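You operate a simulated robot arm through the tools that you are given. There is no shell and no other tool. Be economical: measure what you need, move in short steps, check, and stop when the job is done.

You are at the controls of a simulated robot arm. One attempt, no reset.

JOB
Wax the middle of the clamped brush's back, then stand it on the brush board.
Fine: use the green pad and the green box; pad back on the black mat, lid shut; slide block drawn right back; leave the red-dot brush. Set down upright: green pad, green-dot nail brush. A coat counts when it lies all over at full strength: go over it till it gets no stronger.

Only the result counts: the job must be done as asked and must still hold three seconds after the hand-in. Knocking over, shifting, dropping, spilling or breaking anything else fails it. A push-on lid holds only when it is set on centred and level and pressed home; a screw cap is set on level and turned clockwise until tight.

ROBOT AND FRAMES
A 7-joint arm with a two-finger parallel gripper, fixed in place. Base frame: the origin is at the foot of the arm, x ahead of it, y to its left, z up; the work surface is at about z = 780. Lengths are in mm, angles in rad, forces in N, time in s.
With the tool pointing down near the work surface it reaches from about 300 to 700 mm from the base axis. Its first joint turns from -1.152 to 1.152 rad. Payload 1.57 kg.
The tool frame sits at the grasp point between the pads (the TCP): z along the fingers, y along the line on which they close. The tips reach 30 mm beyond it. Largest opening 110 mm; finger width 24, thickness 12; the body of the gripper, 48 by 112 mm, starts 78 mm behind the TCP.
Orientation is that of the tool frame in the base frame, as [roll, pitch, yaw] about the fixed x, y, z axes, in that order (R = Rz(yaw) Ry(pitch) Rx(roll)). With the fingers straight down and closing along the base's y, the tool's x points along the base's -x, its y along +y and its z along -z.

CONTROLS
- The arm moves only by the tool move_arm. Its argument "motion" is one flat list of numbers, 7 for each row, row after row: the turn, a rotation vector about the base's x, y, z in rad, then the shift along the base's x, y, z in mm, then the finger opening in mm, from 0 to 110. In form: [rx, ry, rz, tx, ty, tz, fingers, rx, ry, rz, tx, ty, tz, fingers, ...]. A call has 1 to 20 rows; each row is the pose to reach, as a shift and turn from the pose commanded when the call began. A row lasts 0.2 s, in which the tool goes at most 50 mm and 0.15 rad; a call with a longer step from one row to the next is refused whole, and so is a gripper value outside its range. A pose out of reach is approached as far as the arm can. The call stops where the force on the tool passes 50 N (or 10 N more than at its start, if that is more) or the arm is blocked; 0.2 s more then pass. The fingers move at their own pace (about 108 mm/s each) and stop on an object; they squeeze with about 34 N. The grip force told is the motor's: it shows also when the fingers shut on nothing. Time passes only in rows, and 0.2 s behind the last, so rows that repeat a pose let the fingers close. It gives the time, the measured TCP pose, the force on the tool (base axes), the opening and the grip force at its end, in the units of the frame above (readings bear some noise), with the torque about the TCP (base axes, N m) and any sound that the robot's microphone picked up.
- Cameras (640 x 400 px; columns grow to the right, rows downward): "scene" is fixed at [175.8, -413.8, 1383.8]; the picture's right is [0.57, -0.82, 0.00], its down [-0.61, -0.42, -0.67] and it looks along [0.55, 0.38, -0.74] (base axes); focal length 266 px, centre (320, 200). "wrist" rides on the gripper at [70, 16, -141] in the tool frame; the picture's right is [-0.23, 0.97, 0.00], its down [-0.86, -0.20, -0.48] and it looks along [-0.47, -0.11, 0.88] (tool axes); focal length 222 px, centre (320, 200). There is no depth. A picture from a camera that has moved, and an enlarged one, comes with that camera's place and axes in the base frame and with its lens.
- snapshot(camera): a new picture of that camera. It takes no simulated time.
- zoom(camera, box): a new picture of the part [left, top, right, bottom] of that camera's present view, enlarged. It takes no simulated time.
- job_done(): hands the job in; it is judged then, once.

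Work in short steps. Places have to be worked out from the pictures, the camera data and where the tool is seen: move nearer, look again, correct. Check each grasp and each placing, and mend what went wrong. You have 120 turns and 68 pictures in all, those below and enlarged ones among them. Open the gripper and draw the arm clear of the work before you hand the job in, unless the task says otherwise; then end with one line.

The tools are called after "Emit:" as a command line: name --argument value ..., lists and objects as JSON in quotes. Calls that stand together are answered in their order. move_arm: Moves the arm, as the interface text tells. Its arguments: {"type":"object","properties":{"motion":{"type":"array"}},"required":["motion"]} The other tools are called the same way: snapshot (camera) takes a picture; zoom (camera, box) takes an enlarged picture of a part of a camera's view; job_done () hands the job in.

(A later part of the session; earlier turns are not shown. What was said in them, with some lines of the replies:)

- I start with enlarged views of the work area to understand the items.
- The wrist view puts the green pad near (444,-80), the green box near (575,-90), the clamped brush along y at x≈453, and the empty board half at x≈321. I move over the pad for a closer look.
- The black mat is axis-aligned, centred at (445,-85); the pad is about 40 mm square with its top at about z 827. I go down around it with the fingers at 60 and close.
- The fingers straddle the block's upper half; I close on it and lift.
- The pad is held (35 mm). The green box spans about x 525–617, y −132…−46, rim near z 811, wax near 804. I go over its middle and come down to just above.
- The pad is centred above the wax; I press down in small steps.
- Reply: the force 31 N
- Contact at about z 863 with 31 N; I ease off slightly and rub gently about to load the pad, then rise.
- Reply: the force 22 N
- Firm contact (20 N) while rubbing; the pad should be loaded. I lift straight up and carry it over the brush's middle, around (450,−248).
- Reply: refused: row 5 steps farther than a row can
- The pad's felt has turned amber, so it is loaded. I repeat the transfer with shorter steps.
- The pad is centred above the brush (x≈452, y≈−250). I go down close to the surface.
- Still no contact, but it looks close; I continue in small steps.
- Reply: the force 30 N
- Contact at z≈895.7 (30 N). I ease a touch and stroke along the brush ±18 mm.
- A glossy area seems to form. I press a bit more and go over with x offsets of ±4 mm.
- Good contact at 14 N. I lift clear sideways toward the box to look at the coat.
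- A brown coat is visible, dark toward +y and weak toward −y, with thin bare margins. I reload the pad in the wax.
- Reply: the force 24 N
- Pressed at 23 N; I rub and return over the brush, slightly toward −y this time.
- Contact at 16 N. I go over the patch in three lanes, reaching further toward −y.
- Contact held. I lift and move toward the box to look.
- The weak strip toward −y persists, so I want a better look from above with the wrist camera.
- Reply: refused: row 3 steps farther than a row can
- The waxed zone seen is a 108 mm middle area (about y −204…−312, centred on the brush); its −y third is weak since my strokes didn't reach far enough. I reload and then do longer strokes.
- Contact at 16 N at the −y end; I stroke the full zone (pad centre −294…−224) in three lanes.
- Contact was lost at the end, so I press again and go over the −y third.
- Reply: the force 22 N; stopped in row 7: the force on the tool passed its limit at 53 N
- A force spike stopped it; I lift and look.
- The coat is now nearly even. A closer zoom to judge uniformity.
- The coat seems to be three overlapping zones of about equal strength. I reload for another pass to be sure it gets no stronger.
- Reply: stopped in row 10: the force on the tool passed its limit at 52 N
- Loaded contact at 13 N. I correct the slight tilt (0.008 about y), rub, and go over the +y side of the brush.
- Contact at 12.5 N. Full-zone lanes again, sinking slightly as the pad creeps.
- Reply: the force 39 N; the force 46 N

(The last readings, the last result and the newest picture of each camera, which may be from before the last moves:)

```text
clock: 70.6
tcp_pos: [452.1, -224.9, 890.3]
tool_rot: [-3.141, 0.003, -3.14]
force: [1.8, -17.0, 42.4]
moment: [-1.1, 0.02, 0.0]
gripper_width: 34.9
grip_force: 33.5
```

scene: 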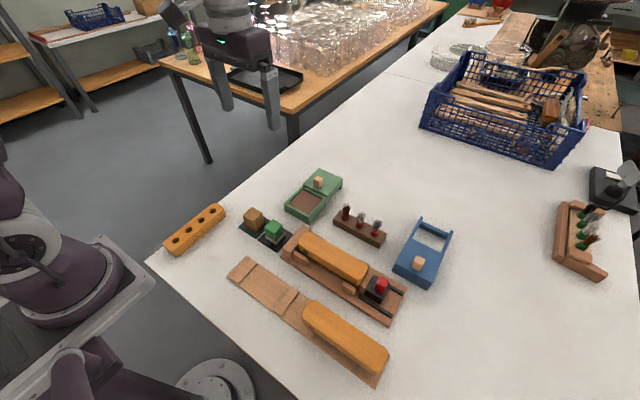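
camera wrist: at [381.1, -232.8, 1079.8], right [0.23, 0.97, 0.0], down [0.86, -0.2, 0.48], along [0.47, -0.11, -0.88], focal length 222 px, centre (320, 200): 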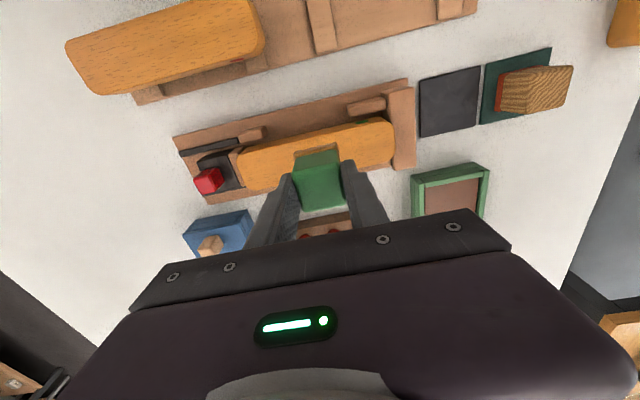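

Contact was firm throughout. I lift and look again from the same viewpoint.

Emit:
move_arm --motion '[0, 0, 0, 0, 0, 25, 20, 0, 0, 0, 0, 0, 60, 20, 0, 0, 0, 0, 35, 75, 20, 0, 0, 0, 0, 70, 80, 20, 0, 0, 0, -8, 102, 80, 20, 0, 0, 0, -10, 102, 80, 20]'

Emit:
zoom --camera "wrist" --box '[170, 145, 270, 207]'

Emit:
snapshot --camera "scene"

```text
clock: 72.0
tcp_pos: [443.5, -121.1, 972.2]
tool_rot: [3.139, 0.0, -3.14]
force: [0.1, 0.4, -0.6]
moment: [0.01, 0.01, 0.0]
gripper_width: 34.8
grip_force: 33.6
```

```text
6.40 times, centred on (220, 176) of wrist
camera zoom: at [372.8, -104.8, 1113.3], right [0.22, 0.97, 0.0], down [0.86, -0.2, 0.48], along [0.47, -0.11, -0.88], focal length 1422 px, centre (960, 354)
```

zoom: 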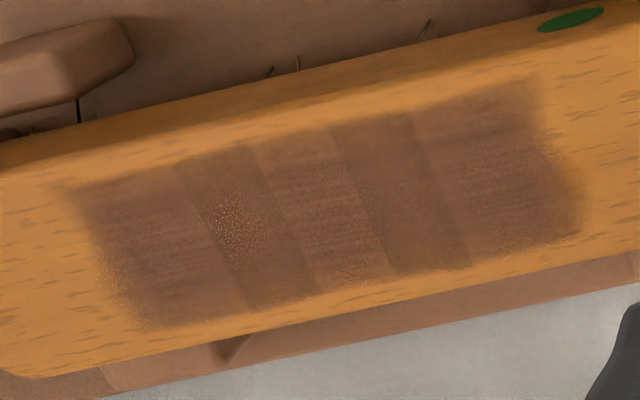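

```text
35 pictures are left
```

scene: 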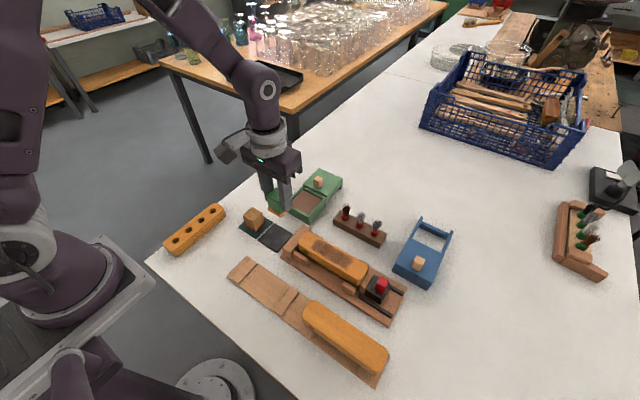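

No stronger than before and even all over, so waxing is done. I return the pad to the black mat centre (445,−85).

Emit:
move_arm --motion '[0, 0, 0, 2, 37, 0, 20, 0, 0, 0, 2, 37.5, -40, 20, 0, 0, 0, 2, 37.5, -80, 20, 0, 0, 0, 2, 37.5, -115, 20, 0, 0, 0, 2, 37.5, -128, 20, 0, 0, 0, 2, 37.5, -132, 20, 0, 0, 0, 2, 37.5, -134, 20, 0, 0, 0, 2, 37.5, -134, 20]'

Emit:
zoom --camera "scene" --box '[220, 180, 320, 260]'

```text
clock: 73.8
tcp_pos: [444.8, -84.1, 836.9]
tool_rot: [3.14, 0.0, -3.138]
force: [-0.2, 0.0, 0.0]
moment: [0.02, 0.01, -0.01]
gripper_width: 35.0
grip_force: 34.6
```

```text
5.00 times, centred on (270, 220) of scene
camera zoom: at [175.8, -413.8, 1383.8], right [0.57, -0.82, 0.0], down [-0.61, -0.42, -0.67], along [0.55, 0.38, -0.74], focal length 1331 px, centre (570, 100)
```

zoom: 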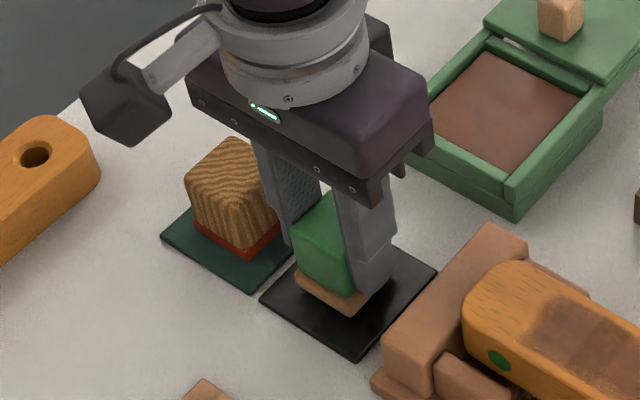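

Just above the mat; I lower in 1 mm steps until contact.

Emit:
move_arm --motion '[0, 0, 0, 0, 0, -1, 20, 0, 0, 0, 0, 0, -2, 20, 0, 0, 0, 0, 0, -3, 20, 0, 0, 0, 0, 0, -3, 20]'

```text
clock: 74.8
tcp_pos: [443.4, -84.8, 834.4]
tool_rot: [3.14, -0.001, -3.138]
force: [0.0, 0.5, -0.9]
moment: [0.01, -0.04, -0.02]
gripper_width: 34.8
grip_force: 34.0
```

Emit:
move_arm --motion '[0, 0, 0, 0, 0, -1, 20, 0, 0, 0, 0, 0, -2, 20, 0, 0, 0, 0, 0, -2.5, 20, 0, 0, 0, 0, 0, -2.5, 20]'

```text
clock: 75.8
tcp_pos: [443.3, -85.9, 830.9]
tool_rot: [3.14, 0.0, -3.139]
force: [-2.3, 1.6, 11.5]
moment: [-0.02, 0.09, 0.0]
gripper_width: 34.9
grip_force: 33.4
```

Contact at 11 N: the pad stands on the mat. I open to 56 and rise straight up.

Emit:
move_arm --motion '[0, 0, 0, 0, 0, 0, 45, 0, 0, 0, 0, 0, 0, 56, 0, 0, 0, 0, 0, 0, 56, 0, 0, 0, 0, 0, 20, 56, 0, 0, 0, 0, 0, 60, 56, 0, 0, 0, 0, 0, 100, 56, 0, 0, 0, 0, 0, 130, 56, 0, 0, 0, 0, 0, 130, 56]'

Emit:
zoom --camera "scene" --box '[220, 160, 360, 260]'

Emit:
snapshot --camera "wrist"

```text
clock: 77.6
tcp_pos: [441.8, -85.4, 962.1]
tool_rot: [3.14, -0.001, -3.136]
force: [0.6, -0.4, -0.3]
moment: [0.01, 0.0, 0.01]
gripper_width: 55.9
grip_force: 0.1
```

```text
4.00 times, centred on (290, 210) of scene
camera zoom: at [175.8, -413.8, 1383.8], right [0.57, -0.82, 0.0], down [-0.61, -0.42, -0.67], along [0.55, 0.38, -0.74], focal length 1064 px, centre (440, 160)
```

zoom: 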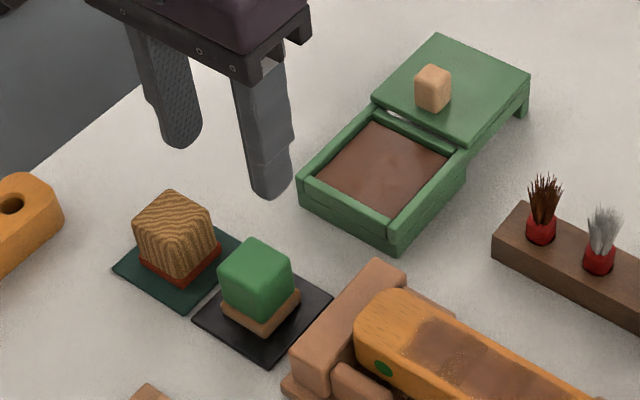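

```text
32 pictures are left
camera wrist: at [371.9, -69.5, 1102.5], right [0.22, 0.97, 0.0], down [0.86, -0.2, 0.48], along [0.47, -0.11, -0.88], focal length 222 px, centre (320, 200)
```

wrist: 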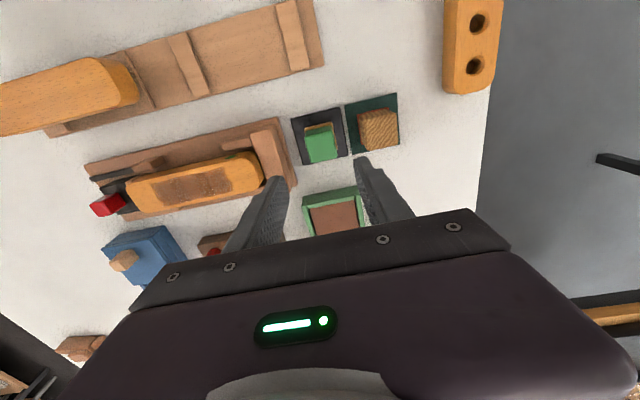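

The pad stands upright and centred on its mat. Next the lid: its knob is near (637,−87). I move above for a look.

Emit:
move_arm --motion '[0, 0, 0, 45, 0, 0, 56, 0, 0, 0, 90, 0, 0, 56, 0, 0, 0, 135, 0, 0, 56, 0, 0, 0, 180, 0, 0, 56, 0, 0, 0, 192, -1, -22, 56, 0, 0, 0, 192, -1, -42, 56, 0, 0, 0, 192, -1, -42, 56]'

Emit:
zoom --camera "wrist" --box '[224, 100, 416, 220]'

Emit:
zoom --camera "scene" --box '[260, 130, 380, 230]'

```text
clock: 79.2
tcp_pos: [635.2, -84.8, 919.3]
tool_rot: [3.139, 0.001, -3.139]
force: [0.5, -0.3, -0.9]
moment: [-0.01, 0.02, -0.01]
gripper_width: 55.9
grip_force: 0.1
```

```text
3.33 times, centred on (320, 160) of wrist
camera zoom: at [564.4, -69.5, 1060.8], right [0.22, 0.97, 0.0], down [0.86, -0.2, 0.48], along [0.47, -0.11, -0.88], focal length 740 px, centre (320, 333)
```

zoom: 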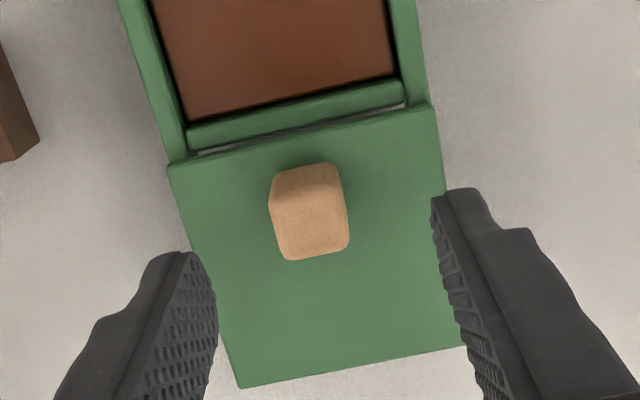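

```text
4.00 times, centred on (320, 180) of scene
camera zoom: at [175.8, -413.8, 1383.8], right [0.57, -0.82, 0.0], down [-0.61, -0.42, -0.67], along [0.55, 0.38, -0.74], focal length 1064 px, centre (320, 280)
```

zoom: 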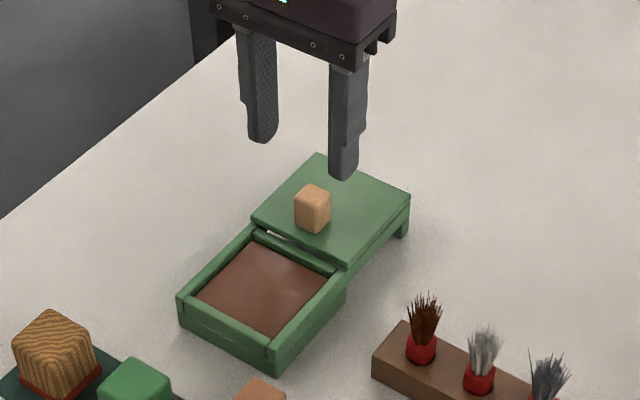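

Knob at about (645,−90), lid top near 817. I lower to TCP z 855 around the knob and look.

Emit:
move_arm --motion '[0, 0, 0, 8, -4, -20, 50, 0, 0, 0, 8.5, -4, -45, 50, 0, 0, 0, 8.5, -4, -60, 50, 0, 0, 0, 8.5, -4, -65, 50, 0, 0, 0, 8.5, -4, -65, 50]'

Emit:
zoom --camera "wrist" --box '[224, 120, 416, 240]'

Emit:
zoom --camera "scene" --box '[280, 150, 360, 210]'

```text
clock: 80.4
tcp_pos: [644.5, -89.0, 853.8]
tool_rot: [3.14, 0.0, -3.138]
force: [-0.5, -0.3, 0.4]
moment: [0.0, 0.0, -0.03]
gripper_width: 50.1
grip_force: 0.1
```

```text
3.33 times, centred on (320, 180) of wrist
camera zoom: at [573.9, -73.5, 995.3], right [0.22, 0.97, 0.0], down [0.86, -0.2, 0.48], along [0.47, -0.11, -0.88], focal length 740 px, centre (320, 267)
```

zoom: 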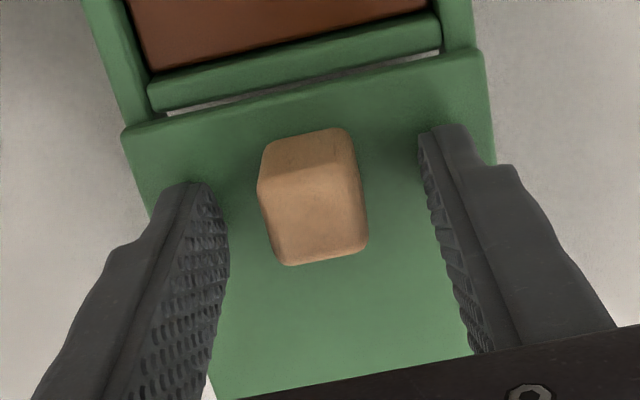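

```text
6.67 times, centred on (320, 180) of scene
camera zoom: at [175.8, -413.8, 1383.8], right [0.57, -0.82, 0.0], down [-0.61, -0.42, -0.67], along [0.55, 0.38, -0.74], focal length 1774 px, centre (320, 333)
```

zoom: 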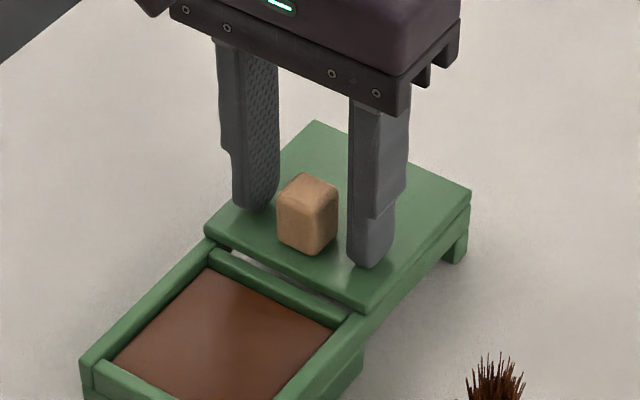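

Well straddled. I close on the knob and draw it 40 mm toward −x as a first step.

Emit:
move_arm --motion '[0, 0, 0, 0, 0, 0, 25, 0, 0, 0, 0, 0, 0, 10, 0, 0, 0, 0, 0, 0, 10, 0, 0, 0, 0, 0, 0, 10, 0, 0, 0, -5, 0, 0, 10, 0, 0, 0, -15, 0, 0, 10, 0, 0, 0, -25, 0, 0, 10, 0, 0, 0, -40, 0, 0, 10, 0, 0, 0, -40, 0, 0, 10]'

Emit:
zoom --camera "scene" --box '[260, 140, 380, 230]'

```text
clock: 82.4
tcp_pos: [603.9, -89.5, 854.2]
tool_rot: [3.14, 0.001, -3.14]
force: [-1.4, -5.6, -5.0]
moment: [-0.24, -0.72, -0.05]
gripper_width: 21.4
grip_force: 35.0
```

```text
4.44 times, centred on (320, 185) of scene
camera zoom: at [175.9, -413.9, 1383.7], right [0.57, -0.82, 0.0], down [-0.61, -0.42, -0.67], along [0.55, 0.38, -0.74], focal length 1183 px, centre (320, 267)
```

zoom: 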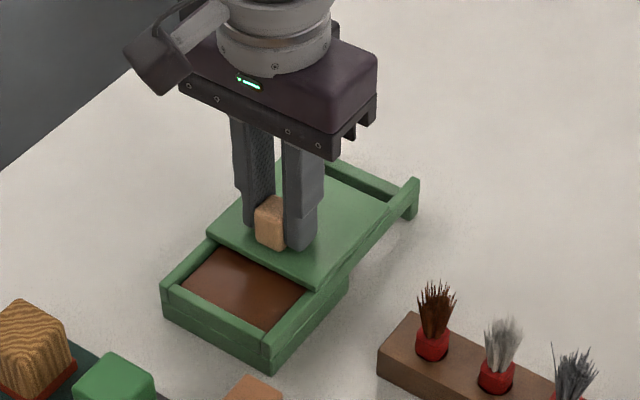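

The lid slides nicely. I continue until it meets its stop.

Emit:
move_arm --motion '[0, 0, 0, -10, 0, 0, 10, 0, 0, 0, -20, 0, 0, 10, 0, 0, 0, -30, 0, 0, 10, 0, 0, 0, -36, 0, 0, 10, 0, 0, 0, -40, 0, 0, 10, 0, 0, 0, -43, 0, 0, 10, 0, 0, 0, -46, 0, 0, 10, 0, 0, 0, -48, 0, 0, 10, 0, 0, 0, -50, 0, 0, 10, 0, 0, 0, -50, 0, 0, 10]'

Emit:
zoom --camera "scene" --box '[260, 140, 380, 230]'

```text
clock: 84.6
tcp_pos: [553.9, -89.2, 854.2]
tool_rot: [3.14, 0.001, -3.14]
force: [-0.2, -4.9, -6.3]
moment: [-0.22, -0.27, -0.06]
gripper_width: 21.6
grip_force: 34.3
```

```text
4.44 times, centred on (320, 185) of scene
camera zoom: at [175.9, -413.9, 1383.7], right [0.57, -0.82, 0.0], down [-0.61, -0.42, -0.67], along [0.55, 0.38, -0.74], focal length 1183 px, centre (320, 267)
```

zoom: 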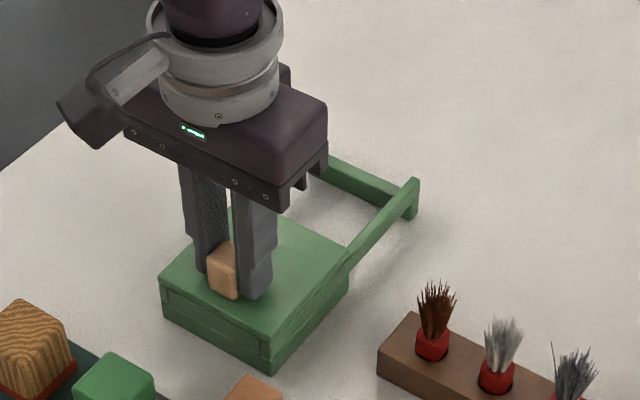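

The lid reaches the box's near end. I nudge it a few mm more to feel for the stop.

Emit:
move_arm --motion '[0, 0, 0, -1, 0, 0, 10, 0, 0, 0, -2, 0, 0, 10, 0, 0, 0, -3, 0, 0, 10, 0, 0, 0, -3, 0, 0, 10]'

Emit:
zoom --camera "scene" --box '[270, 170, 350, 230]'

```text
clock: 85.6
tcp_pos: [554.4, -90.5, 854.0]
tool_rot: [3.141, 0.005, -3.138]
force: [16.9, -6.6, -4.3]
moment: [-0.19, -0.74, -0.04]
gripper_width: 21.4
grip_force: 34.5
```

```text
6.67 times, centred on (310, 200) of scene
camera zoom: at [176.3, -413.9, 1383.7], right [0.57, -0.82, 0.0], down [-0.61, -0.42, -0.67], along [0.55, 0.38, -0.74], focal length 1774 px, centre (387, 200)
```

zoom: 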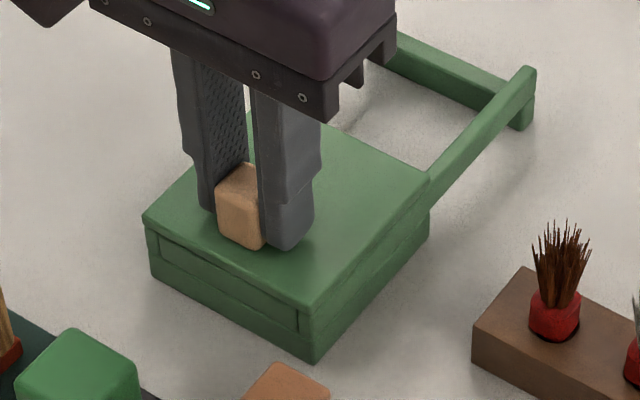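

The lid met its stop (17 N): shut. I release and rise.

Emit:
move_arm --motion '[0, 0, 0, 0, 0, 0, 30, 0, 0, 0, 0, 0, 0, 45, 0, 0, 0, 0, 0, 0, 50, 0, 0, 0, 0, 0, 30, 50, 0, 0, 0, 0, 0, 70, 50, 0, 0, 0, 0, 0, 110, 60, 0, 0, 0, 0, 0, 110, 60]'

Emit:
move_arm --motion '[0, 0, -0.14, -10, -20, 10, 60, 0, 0, -0.28, -20, -45, 10, 60, 0, 0, -0.42, -30, -70, 10, 60, 0, 0, -0.56, -40, -95, 10, 60, 0, 0, -0.7, -50, -120, 10, 60, 0, 0, -0.84, -60, -145, 10, 60, 0, 0, -0.98, -70, -170, 10, 60, 0, 0, -1.12, -80, -195, 10, 60, 0, 0, -1.26, -90, -220, 10, 60, 0, 0, -1.4, -96, -240, 10, 60, 0, 0, -1.54, -96, -250, 10, 60, 0, 0, -1.5708, -96, -250, 10, 60, 0, 0, -1.5708, -96, -250, 10, 60]'

Emit:
snapshot --camera "wrist"

Emit:
snapshot --camera "scene"

```text
clock: 87.2
tcp_pos: [551.4, -88.4, 962.5]
tool_rot: [3.139, 0.0, -3.137]
force: [-0.6, -0.7, 0.5]
moment: [0.01, -0.02, 0.01]
gripper_width: 60.0
grip_force: 0.0
```

```text
clock: 90.0
tcp_pos: [454.4, -339.9, 972.9]
tool_rot: [3.139, 0.001, 1.573]
force: [0.5, -0.3, -0.3]
moment: [0.01, -0.01, 0.01]
gripper_width: 59.8
grip_force: 0.1
```

```text
24 pictures are left
camera wrist: at [469.9, -269.9, 1114.4], right [0.97, -0.23, 0.0], down [-0.2, -0.86, 0.48], along [-0.11, -0.47, -0.88], focal length 222 px, centre (320, 200)
```

wrist: 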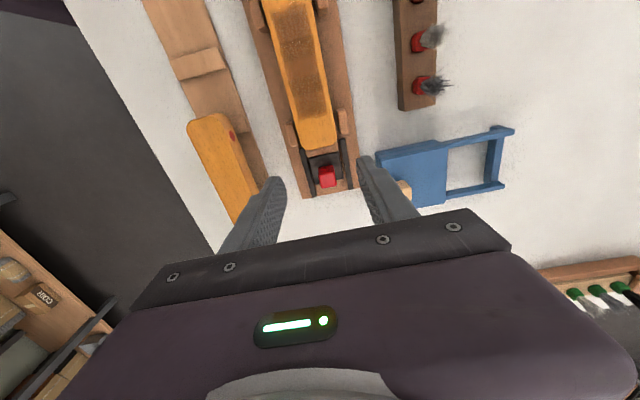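

```text
23 pictures are left
```

scene: 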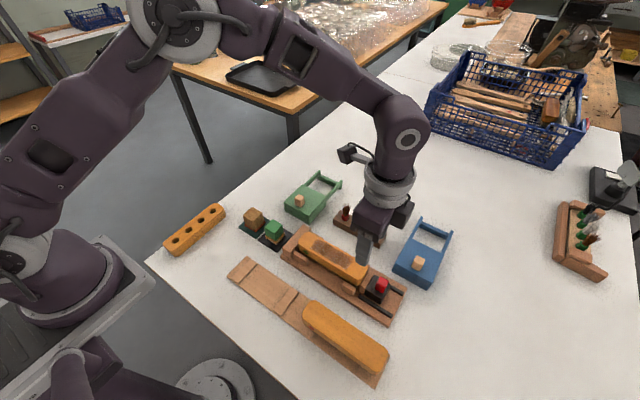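

Emit:
zoom --camera "wrist" --box '[256, 110, 400, 200]'

```text
4.44 times, centred on (328, 155) of wrist
camera zoom: at [469.9, -269.9, 1114.4], right [0.97, -0.23, 0.0], down [-0.2, -0.86, 0.48], along [-0.11, -0.47, -0.88], focal length 987 px, centre (284, 400)
```

zoom: 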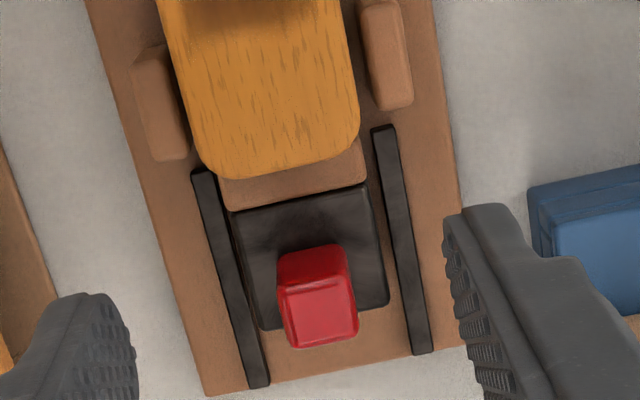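

The red knob is near (453,−388). I go down around it to TCP z 856.

Emit:
move_arm --motion '[0, 0, 0, -3, -40, -10, 50, 0, 0, 0, -3, -48, -50, 50, 0, 0, 0, -3, -48, -90, 50, 0, 0, 0, -3, -48, -118, 50, 0, 0, 0, -3, -48, -118, 50]'

Emit:
zoom --camera "wrist" --box '[240, 110, 400, 230]'

Emit:
zoom --camera "scene" --box '[340, 240, 420, 310]'

```text
clock: 91.2
tcp_pos: [453.3, -389.4, 857.5]
tool_rot: [3.14, 0.001, 1.572]
force: [0.7, -0.1, 0.2]
moment: [0.05, 0.01, 0.01]
gripper_width: 50.1
grip_force: 0.0
```

```text
3.33 times, centred on (320, 170) of wrist
camera zoom: at [468.6, -319.5, 997.5], right [0.97, -0.22, 0.0], down [-0.2, -0.86, 0.48], along [-0.11, -0.47, -0.88], focal length 740 px, centre (320, 300)
```

zoom: 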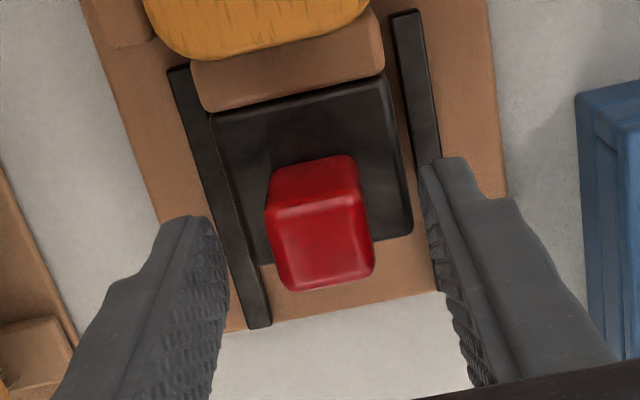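

```text
5.71 times, centred on (380, 275) of scene
camera zoom: at [175.8, -413.8, 1383.8], right [0.57, -0.82, 0.0], down [-0.61, -0.42, -0.67], along [0.55, 0.38, -0.74], focal length 1521 px, centre (-23, -229)
```

zoom: 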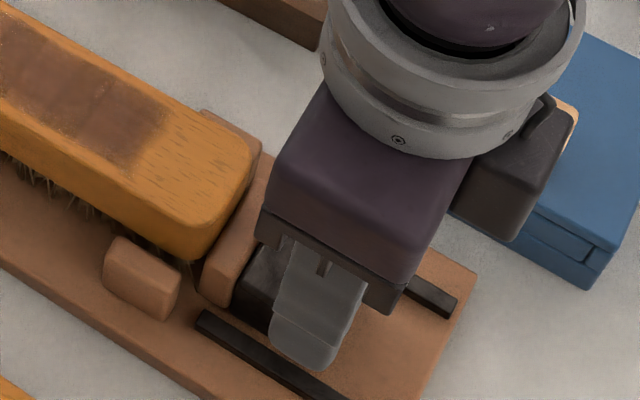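

Good straddle; I lower 8 mm more and close on the knob.

Emit:
move_arm --motion '[0, 0, 0, -0.5, 0, -4, 50, 0, 0, 0, -0.5, 0, -8, 50, 0, 0, 0, -0.5, 0, -8, 25, 0, 0, 0, -0.5, 0, -8, 10, 0, 0, 0, -0.5, 0, -8, 10, 0, 0, 0, -0.5, 0, -8, 10]'

```text
clock: 92.6
tcp_pos: [455.2, -387.9, 849.5]
tool_rot: [3.137, 0.001, 1.575]
force: [22.4, -4.2, 1.6]
moment: [-0.5, -0.58, -0.92]
gripper_width: 43.3
grip_force: 44.9
```

The fingers stopped at 43 mm, evidently on the black block, not the knob. I open, rise 14 mm and close higher on the knob.

Emit:
move_arm --motion '[0, 0, 0, 0, 0, 0, 50, 0, 0, 0, 0, 0, 0, 50, 0, 0, 0, 0, 0, 7, 50, 0, 0, 0, 0, 0, 14, 50, 0, 0, 0, 0, 0, 14, 50]'

Emit:
zoom --camera "wrist" --box '[240, 110, 400, 230]'

```text
clock: 93.8
tcp_pos: [452.4, -387.9, 863.2]
tool_rot: [-3.141, 0.0, 1.574]
force: [-0.6, -0.5, 0.1]
moment: [-0.02, -0.02, -0.01]
gripper_width: 50.1
grip_force: 0.1
```

```text
3.33 times, centred on (320, 170) of wrist
camera zoom: at [467.1, -317.6, 1004.1], right [0.97, -0.22, 0.0], down [-0.2, -0.86, 0.48], along [-0.11, -0.47, -0.88], focal length 740 px, centre (320, 300)
```

zoom: 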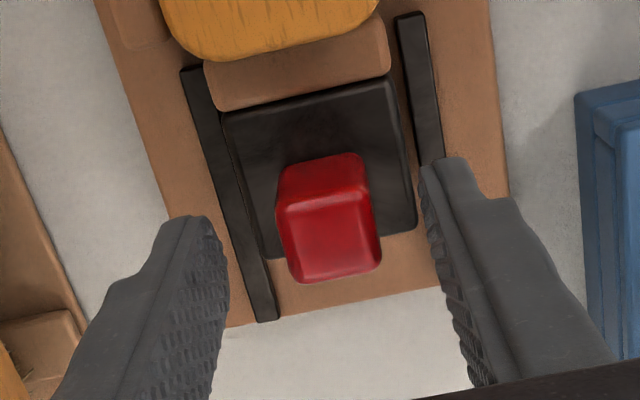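

The block's top must be near z 825 and the knob above it; tips are now at 833. I close on the knob and draw back.

Emit:
move_arm --motion '[0, 0, 0, 0.5, 0, 0, 25, 0, 0, 0, 0.5, 0, 0, 10, 0, 0, 0, 0.5, 0, 0, 10, 0, 0, 0, 0.5, 0, 0, 10, 0, 0, 0, 0.5, -3, 0, 10, 0, 0, 0, 0.5, -8, 0, 10, 0, 0, 0, 0.5, -13, 0, 10, 0, 0, 0, 0.5, -13, 0, 10]'

Emit:
zoom --camera "wrist" --box '[200, 70, 400, 220]'

```text
clock: 95.6
tcp_pos: [454.5, -401.0, 862.2]
tool_rot: [3.135, 0.002, 1.572]
force: [28.2, 1.3, 19.3]
moment: [0.8, -0.24, -0.45]
gripper_width: 21.9
grip_force: 34.9
```

```text
2.67 times, centred on (300, 145) of wrist
camera zoom: at [469.3, -330.7, 1003.9], right [0.97, -0.22, 0.01], down [-0.2, -0.85, 0.48], along [-0.1, -0.47, -0.88], focal length 592 px, centre (373, 347)
```

zoom: 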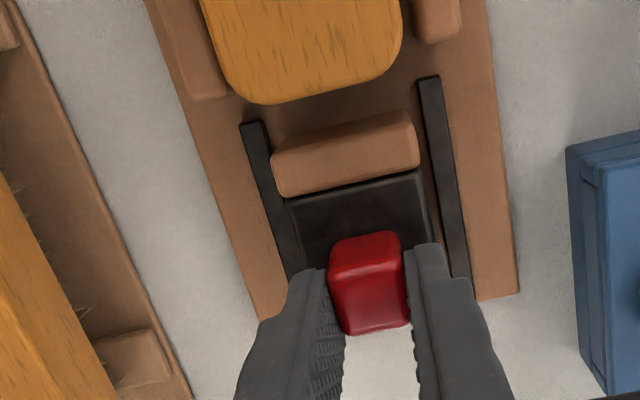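

It slides. The lateral load is 28 N, so I shift x by +1.5 mm and continue drawing back.

Emit:
move_arm --motion '[0, 0, 0, 1, 0, 0.5, 10, 0, 0, 0, 1.5, -3, 0.5, 10, 0, 0, 0, 1.5, -7, 0.5, 10, 0, 0, 0, 1.5, -11, 0.5, 10, 0, 0, 0, 1.5, -15, 0.5, 10, 0, 0, 0, 1.5, -19, 0.5, 10, 0, 0, 0, 1.5, -22, 0.5, 10, 0, 0, 0, 1.5, -25, 0.5, 10]'

Emit:
zoom --camera "wrist" --box '[200, 40, 400, 190]'

```text
clock: 97.4
tcp_pos: [455.4, -422.0, 860.8]
tool_rot: [3.141, -0.009, 1.575]
force: [20.0, 25.2, 0.8]
moment: [0.54, -0.3, -0.08]
gripper_width: 21.9
grip_force: 34.8
```

```text
2.67 times, centred on (300, 115) of wrist
camera zoom: at [470.1, -353.0, 1002.9], right [0.97, -0.22, 0.0], down [-0.2, -0.86, 0.47], along [-0.11, -0.46, -0.88], focal length 592 px, centre (373, 427)
```

zoom: 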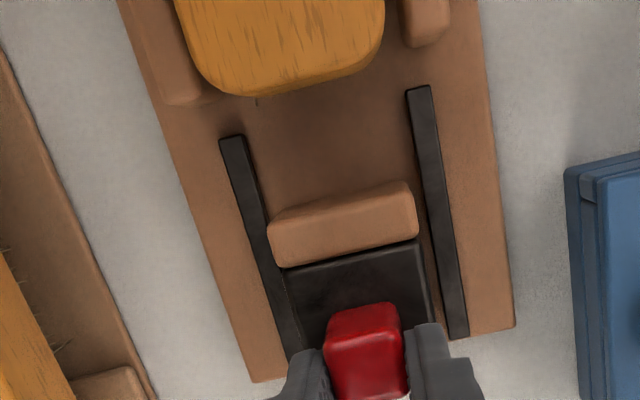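

+25 N along y: it appears to be at its end stop. I confirm with a bit more pull.

Emit:
move_arm --motion '[0, 0, 0, 0.5, -1, 0, 10, 0, 0, 0, 0.5, -2, 0, 10, 0, 0, 0, 0.5, -2, 0, 10]'

```text
clock: 98.2
tcp_pos: [455.5, -426.8, 860.6]
tool_rot: [3.137, -0.003, 1.572]
force: [13.0, 23.8, -10.1]
moment: [0.63, 0.19, -0.23]
gripper_width: 21.6
grip_force: 34.6
```

It crept on, so there may be more travel; I keep pulling.

Emit:
move_arm --motion '[0, 0, 0, 0.3, -1.5, 0, 10, 0, 0, 0, 0.5, -3, 0, 10, 0, 0, 0, 0.5, -4, 0, 10, 0, 0, 0, 0.5, -4, 0, 10]'

Emit:
zoom --camera "wrist" --box '[200, 40, 400, 190]'

```text
clock: 99.2
tcp_pos: [455.1, -429.8, 863.8]
tool_rot: [3.139, 0.0, 1.572]
force: [2.5, 24.2, -4.0]
moment: [0.5, 0.42, -0.13]
gripper_width: 21.5
grip_force: 34.3
```

```text
2.67 times, centred on (300, 115) of wrist
camera zoom: at [470.0, -361.0, 1003.9], right [0.97, -0.22, 0.0], down [-0.2, -0.86, 0.48], along [-0.11, -0.47, -0.88], focal length 592 px, centre (373, 427)
```

zoom: 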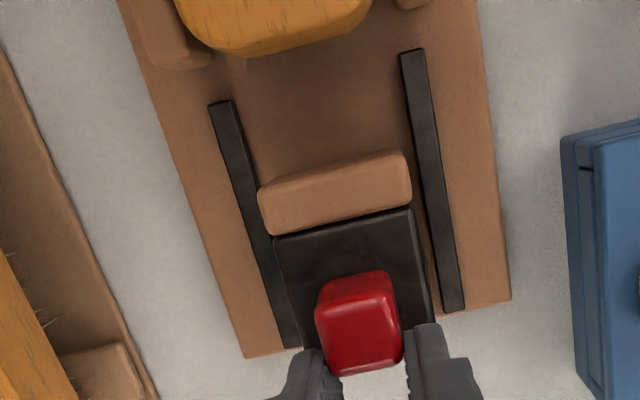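

Relative to the rails the block no longer moves — the fingers are slipping on the knob, so it is right back. I release and rise.

Emit:
move_arm --motion '[0, 0, 0, 0, 3, 0, 20, 0, 0, 0, 0, 3, 0, 40, 0, 0, 0, 0, 3, 0, 40, 0, 0, 0, 0, 3, 30, 40, 0, 0, 0, 0, 3, 70, 60, 0, 0, 0, 0, 3, 110, 60, 0, 0, 0, 0, 3, 110, 60]'

Emit:
zoom --camera "scene" --box '[220, 210, 420, 390]'

```text
clock: 100.8
tcp_pos: [457.1, -429.5, 974.1]
tool_rot: [3.139, 0.0, 1.573]
force: [-0.3, 0.5, 0.6]
moment: [0.01, 0.02, 0.03]
gripper_width: 60.0
grip_force: 0.0
```

```text
2.22 times, centred on (320, 300) of scene
camera zoom: at [175.8, -413.8, 1383.8], right [0.57, -0.82, 0.0], down [-0.61, -0.42, -0.67], along [0.55, 0.38, -0.74], focal length 591 px, centre (320, -22)
```

zoom: 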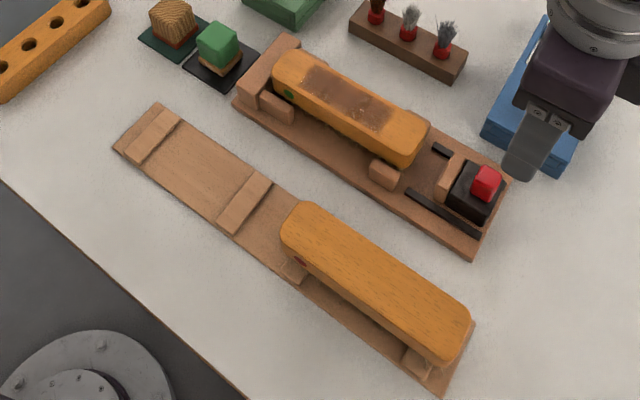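

Slide block is at the end. I move over the brush's middle and look down.

Emit:
move_arm --motion '[0, 0, 0, 0, 45, 0, 70, 0, 0, 0, -1, 90, 0, 70, 0, 0, 0, -2, 135, 0, 70, 0, 0, 0, -2.5, 177, 0, 70, 0, 0, 0, -2.5, 177, -30, 70, 0, 0, 0, -2.5, 177, -30, 70]'

Emit:
snapshot --camera "wrist"

Emit:
zoom --camera "scene" --box '[280, 200, 400, 290]'

```text
clock: 102.2
tcp_pos: [453.0, -252.1, 943.0]
tool_rot: [3.141, 0.0, 1.572]
force: [-0.3, 0.4, 0.7]
moment: [-0.01, 0.01, 0.0]
gripper_width: 70.2
grip_force: 0.0
```

```text
14 pictures are left
camera wrist: at [468.3, -181.7, 1084.0], right [0.97, -0.22, 0.0], down [-0.2, -0.86, 0.48], along [-0.11, -0.47, -0.88], focal length 222 px, centre (320, 200)
```

wrist: 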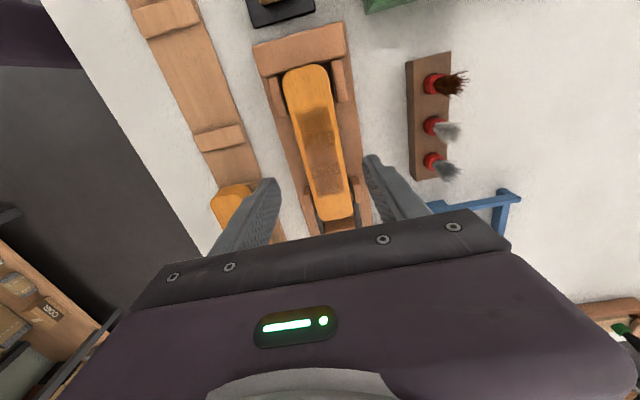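

```text
4.44 times, centred on (340, 245) of scene
camera zoom: at [175.8, -413.8, 1383.8], right [0.57, -0.82, 0.0], down [-0.61, -0.42, -0.67], along [0.55, 0.38, -0.74], focal length 1183 px, centre (231, 0)
```

zoom: 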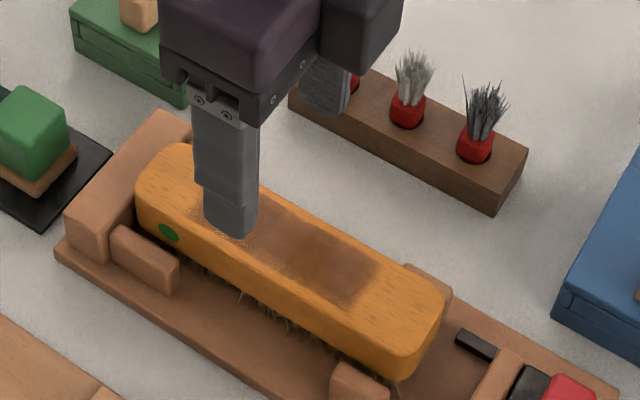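

Brush centre is at about (453,−253). I descend around its middle to TCP z 850 and close on the sides.

Emit:
move_arm --motion '[0, 0, 0, 0, -1, -40, 70, 0, 0, 0, 0, -1, -75, 70, 0, 0, 0, 0, -1, -93, 70, 0, 0, 0, 0, -1, -93, 55, 0, 0, 0, 0, -1, -93, 40, 0, 0, 0, 0, -1, -93, 30, 0, 0, 0, 0, -1, -93, 30, 0, 0, 0, 0, -1, -93, 30]'

Emit:
zoom --camera "scene" --box '[280, 200, 400, 290]'

```text
clock: 104.0
tcp_pos: [452.2, -252.2, 848.6]
tool_rot: [3.14, 0.001, 1.574]
force: [0.3, 0.1, 0.1]
moment: [0.02, 0.01, 0.0]
gripper_width: 45.6
grip_force: 33.5
```

```text
4.44 times, centred on (340, 245) of scene
camera zoom: at [175.8, -413.8, 1383.8], right [0.57, -0.82, 0.0], down [-0.61, -0.42, -0.67], along [0.55, 0.38, -0.74], focal length 1183 px, centre (231, 0)
```

zoom: 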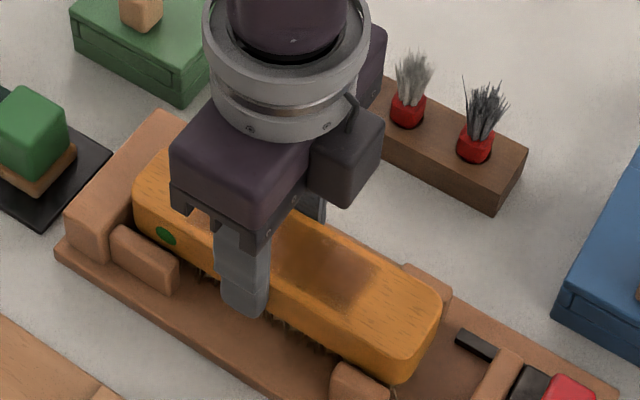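

Gripped (45.6 mm). I lift straight up.

Emit:
move_arm --motion '[0, 0, 0, 0, 0, 10, 30, 0, 0, 0, 0, 0, 30, 30, 0, 0, 0, 0, 0, 65, 30, 0, 0, 0, 0, 0, 100, 30, 0, 0, 0, 0, 0, 100, 30]'

Emit:
zoom --camera "scene" --box '[240, 180, 420, 315]'

```text
clock: 105.2
tcp_pos: [451.9, -252.6, 950.8]
tool_rot: [3.139, 0.0, 1.575]
force: [-0.1, -0.2, -2.4]
moment: [0.02, 0.01, 0.0]
gripper_width: 45.3
grip_force: 34.7
```

```text
2.96 times, centred on (330, 248) of scene
camera zoom: at [175.8, -413.8, 1383.8], right [0.57, -0.82, 0.0], down [-0.61, -0.42, -0.67], along [0.55, 0.38, -0.74], focal length 788 px, centre (290, 59)
```

zoom: 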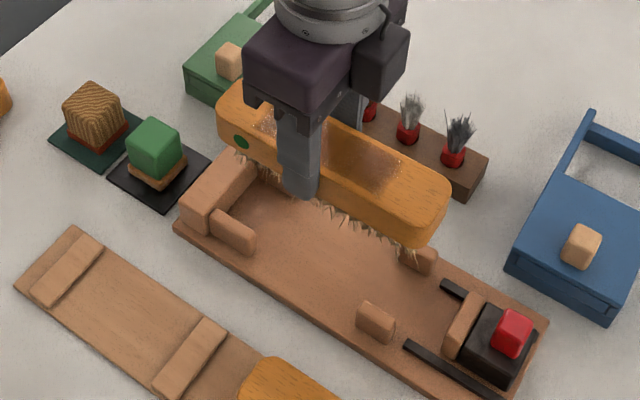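

The brush hangs level and balanced. I carry it over the empty half of the board, (323,−156).

Emit:
move_arm --motion '[0, 0, 0, -30, 22, 0, 30, 0, 0, 0, -62, 46, 0, 30, 0, 0, 0, -95, 70, 0, 30, 0, 0, 0, -130, 97, 0, 30, 0, 0, 0, -130, 97, 0, 30]'

Emit:
snapshot --camera "wrist"

Emit:
zoom --camera "scene" --box '[190, 200, 400, 390]'

```text
clock: 106.4
tcp_pos: [321.7, -156.1, 949.8]
tool_rot: [-3.141, -0.001, 1.575]
force: [-0.8, -0.9, -2.9]
moment: [0.0, -0.02, 0.0]
gripper_width: 45.5
grip_force: 34.1
```

```text
10 pictures are left
camera wrist: at [336.3, -85.8, 1090.5], right [0.97, -0.22, 0.0], down [-0.2, -0.86, 0.48], along [-0.11, -0.47, -0.88], focal length 222 px, centre (320, 200)
```

wrist: 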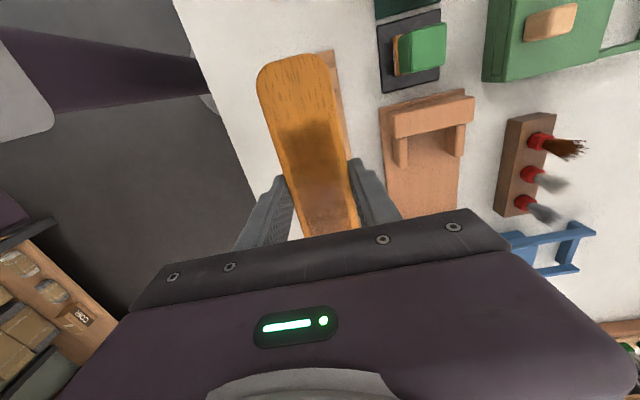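

```text
2.11 times, centred on (295, 295) of scene
camera zoom: at [175.8, -413.8, 1383.8], right [0.57, -0.82, 0.0], down [-0.61, -0.42, -0.67], along [0.55, 0.38, -0.74], focal length 560 px, centre (373, 0)
```

zoom: 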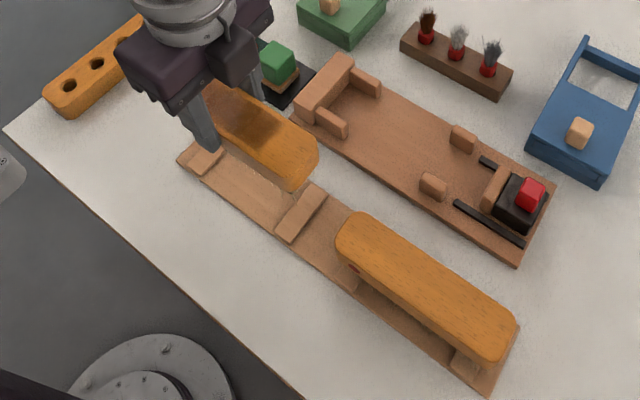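

Aligned; I shift x +3 mm to the board's centreline (325) and lower most of the way.

Emit:
move_arm --motion '[0, 0, 0, 3, 0, -40, 30, 0, 0, 0, 3, 0, -75, 30, 0, 0, 0, 3, 0, -85, 30, 0, 0, 0, 3, 0, -85, 30]'

Emit:
zoom --camera "scene" --box '[200, 220, 360, 340]'

```text
clock: 107.4
tcp_pos: [323.2, -154.7, 863.2]
tool_rot: [3.14, 0.001, 1.574]
force: [-0.2, 0.1, -2.1]
moment: [0.01, 0.02, -0.01]
gripper_width: 45.0
grip_force: 34.4
```

```text
3.33 times, centred on (280, 280) of scene
camera zoom: at [175.8, -413.8, 1383.8], right [0.57, -0.82, 0.0], down [-0.61, -0.42, -0.67], along [0.55, 0.38, -0.74], focal length 887 px, centre (453, -67)
```

zoom: 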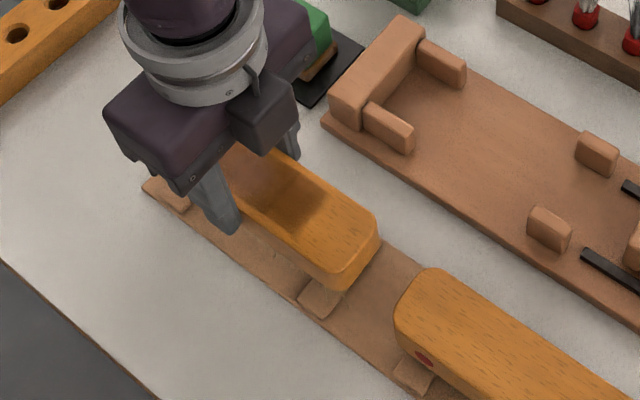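

Well aligned over both battens. I lower in small steps until contact.

Emit:
move_arm --motion '[0, 0, 0, 0, 0, -3, 30, 0, 0, 0, 0, 0, -6, 30, 0, 0, 0, 0, 0, -9, 30, 0, 0, 0, 0, 0, -11, 30, 0, 0, 0, 0, 0, -11, 30]'

```text
clock: 108.6
tcp_pos: [324.7, -155.1, 851.9]
tool_rot: [3.14, 0.001, 1.574]
force: [-0.2, 0.6, -2.1]
moment: [-0.02, -0.02, 0.01]
gripper_width: 45.3
grip_force: 34.2
```

Emit:
move_arm --motion '[0, 0, 0, 0, 0, -1.5, 30, 0, 0, 0, 0, 0, -3, 30, 0, 0, 0, 0, 0, -4, 30, 0, 0, 0, 0, 0, -4, 30]'

```text
clock: 109.6
tcp_pos: [325.7, -155.4, 850.1]
tool_rot: [3.139, 0.0, 1.573]
force: [-0.1, 0.3, -1.7]
moment: [-0.01, 0.01, -0.01]
gripper_width: 45.5
grip_force: 34.5
```

Emit:
move_arm --motion '[0, 0, 0, 0, 0, -1, 30, 0, 0, 0, 0, 0, -2, 30, 0, 0, 0, 0, 0, -3, 30, 0, 0, 0, 0, 0, -3, 30]'

Emit:
zoom --camera "scene" --box '[220, 240, 340, 330]'

```text
clock: 110.6
tcp_pos: [323.9, -156.7, 847.1]
tool_rot: [3.139, 0.002, 1.572]
force: [-1.3, 1.0, 31.6]
moment: [0.01, 0.14, -0.02]
gripper_width: 45.6
grip_force: 33.8
```

```text
4.44 times, centred on (280, 285) of scene
camera zoom: at [175.5, -413.6, 1383.9], right [0.57, -0.82, 0.0], down [-0.61, -0.42, -0.67], along [0.55, 0.38, -0.74], focal length 1183 px, centre (498, -178)
```

zoom: 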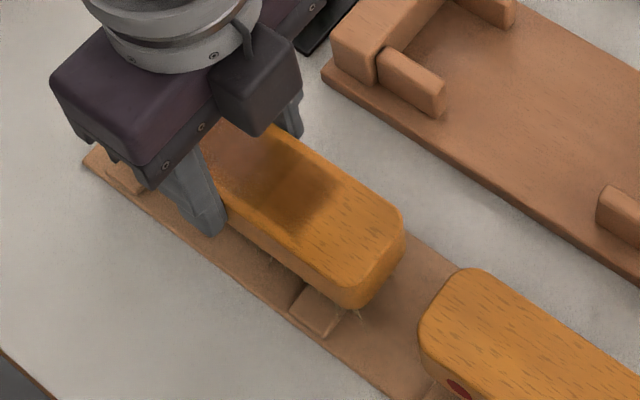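

Set down: 32 N with almost no moment, so it rests evenly. I ease 1 mm, open and rise.

Emit:
move_arm --motion '[0, 0, 0, 0, 0, 1, 30, 0, 0, 0, 0, 0, 1, 50, 0, 0, 0, 0, 0, 1, 65, 0, 0, 0, 0, 0, 1, 65, 0, 0, 0, 0, 0, 20, 65, 0, 0, 0, 0, 0, 60, 65, 0, 0, 0, 0, 0, 110, 65, 0, 0, 0, 20, 30, 150, 65, 0, 0, 0, 50, 60, 170, 65, 0, 0, 0, 85, 90, 180, 65, 0, 0, 0, 120, 120, 185, 65, 0, 0, 0, 150, 150, 190, 65, 0, 0, 0, 150, 150, 190, 65]'

Emit:
zoom --camera "scene" --box '[180, 180, 420, 390]'

Emit:
snapshot --camera "scene"

```text
refused: row 8 steps farther than a row can; nothing moved
```

```text
1.90 times, centred on (300, 285) of scene
camera zoom: at [175.5, -413.6, 1383.9], right [0.57, -0.82, 0.0], down [-0.61, -0.42, -0.67], along [0.55, 0.38, -0.74], focal length 507 px, centre (358, 38)
```

zoom: 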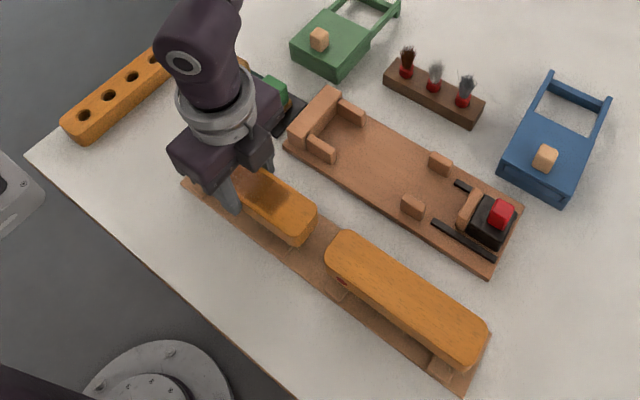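

```text
5 pictures are left
```

scene: 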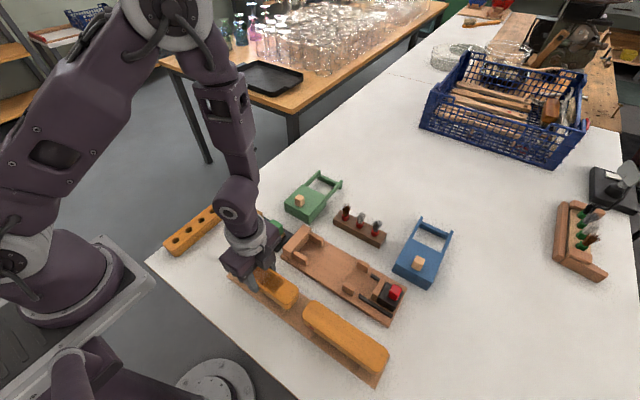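

A step was too long; I repeat the release and retreat with shorter steps.

Emit:
move_arm --motion '[0, 0, 0, 0, 0, 1, 30, 0, 0, 0, 0, 0, 1, 50, 0, 0, 0, 0, 0, 1, 65, 0, 0, 0, 0, 0, 1, 65, 0, 0, 0, 0, 0, 20, 65, 0, 0, 0, 0, 0, 60, 65, 0, 0, 0, 0, 0, 105, 65, 0, 0, 0, 0, 0, 150, 65, 0, 0, 0, 25, 25, 170, 65, 0, 0, 0, 55, 55, 175, 65, 0, 0, 0, 85, 85, 180, 65, 0, 0, 0, 115, 115, 185, 65, 0, 0, 0, 140, 145, 190, 65, 0, 0, 0, 140, 145, 190, 65]'

Emit:
zoom --camera "scene" --box '[180, 180, 420, 390]'

```text
clock: 113.6
tcp_pos: [464.6, -12.5, 1038.3]
tool_rot: [3.141, -0.002, 1.575]
force: [0.0, 0.9, -0.5]
moment: [-0.02, 0.0, -0.03]
gripper_width: 65.2
grip_force: 0.0
```

```text
1.90 times, centred on (300, 285) of scene
camera zoom: at [175.8, -413.7, 1383.8], right [0.57, -0.82, 0.0], down [-0.61, -0.42, -0.67], along [0.55, 0.38, -0.74], focal length 507 px, centre (358, 38)
```

zoom: 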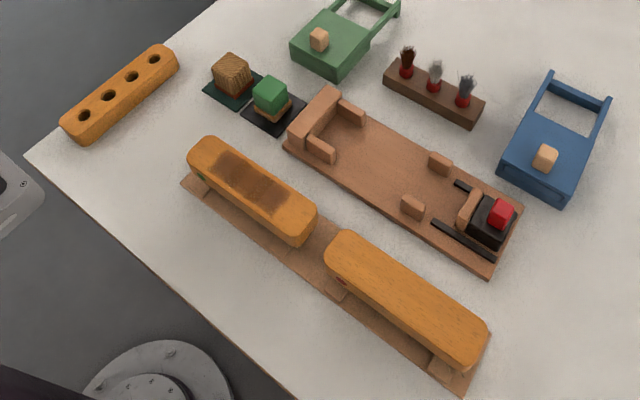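

Everything looks right; one close check of the coat and of the slide block.

Emit:
zoom --camera "scene" --box '[240, 220, 310, 280]'

Emit:
zoom --camera "scene" --box '[330, 230, 420, 330]'

```text
6.67 times, centred on (275, 250) of scene
camera zoom: at [175.8, -413.7, 1383.8], right [0.57, -0.82, 0.0], down [-0.61, -0.42, -0.67], along [0.55, 0.38, -0.74], focal length 1774 px, centre (620, -133)
```

zoom: 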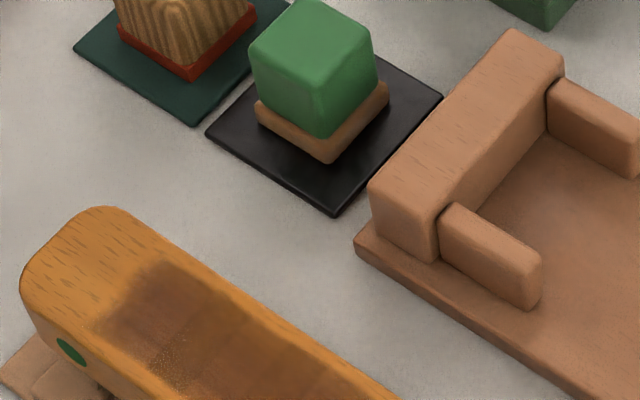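

```text
4.00 times, centred on (375, 280) of scene
camera zoom: at [175.8, -413.7, 1383.8], right [0.57, -0.82, 0.0], down [-0.61, -0.42, -0.67], along [0.55, 0.38, -0.74], focal length 1064 px, centre (100, -120)
```

zoom: 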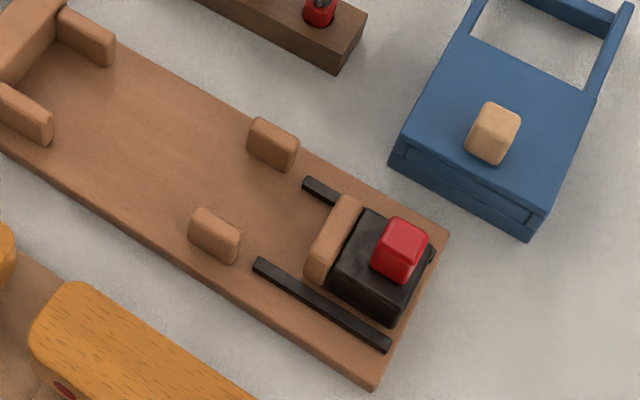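

The coat is even, the pad and brush stand upright, the lid is shut and the slide block is at its rail end. I hand in.

Emit:
job_done

```text
The job is handed in.
```

The middle of the green-dot brush's back is waxed evenly, to where another pass made it no stronger, and the brush stands upright on the brush board. The green pad is upright on the black mat, the green box's lid is shut, the slide block is drawn right back, and the red-dot brush was left alone.
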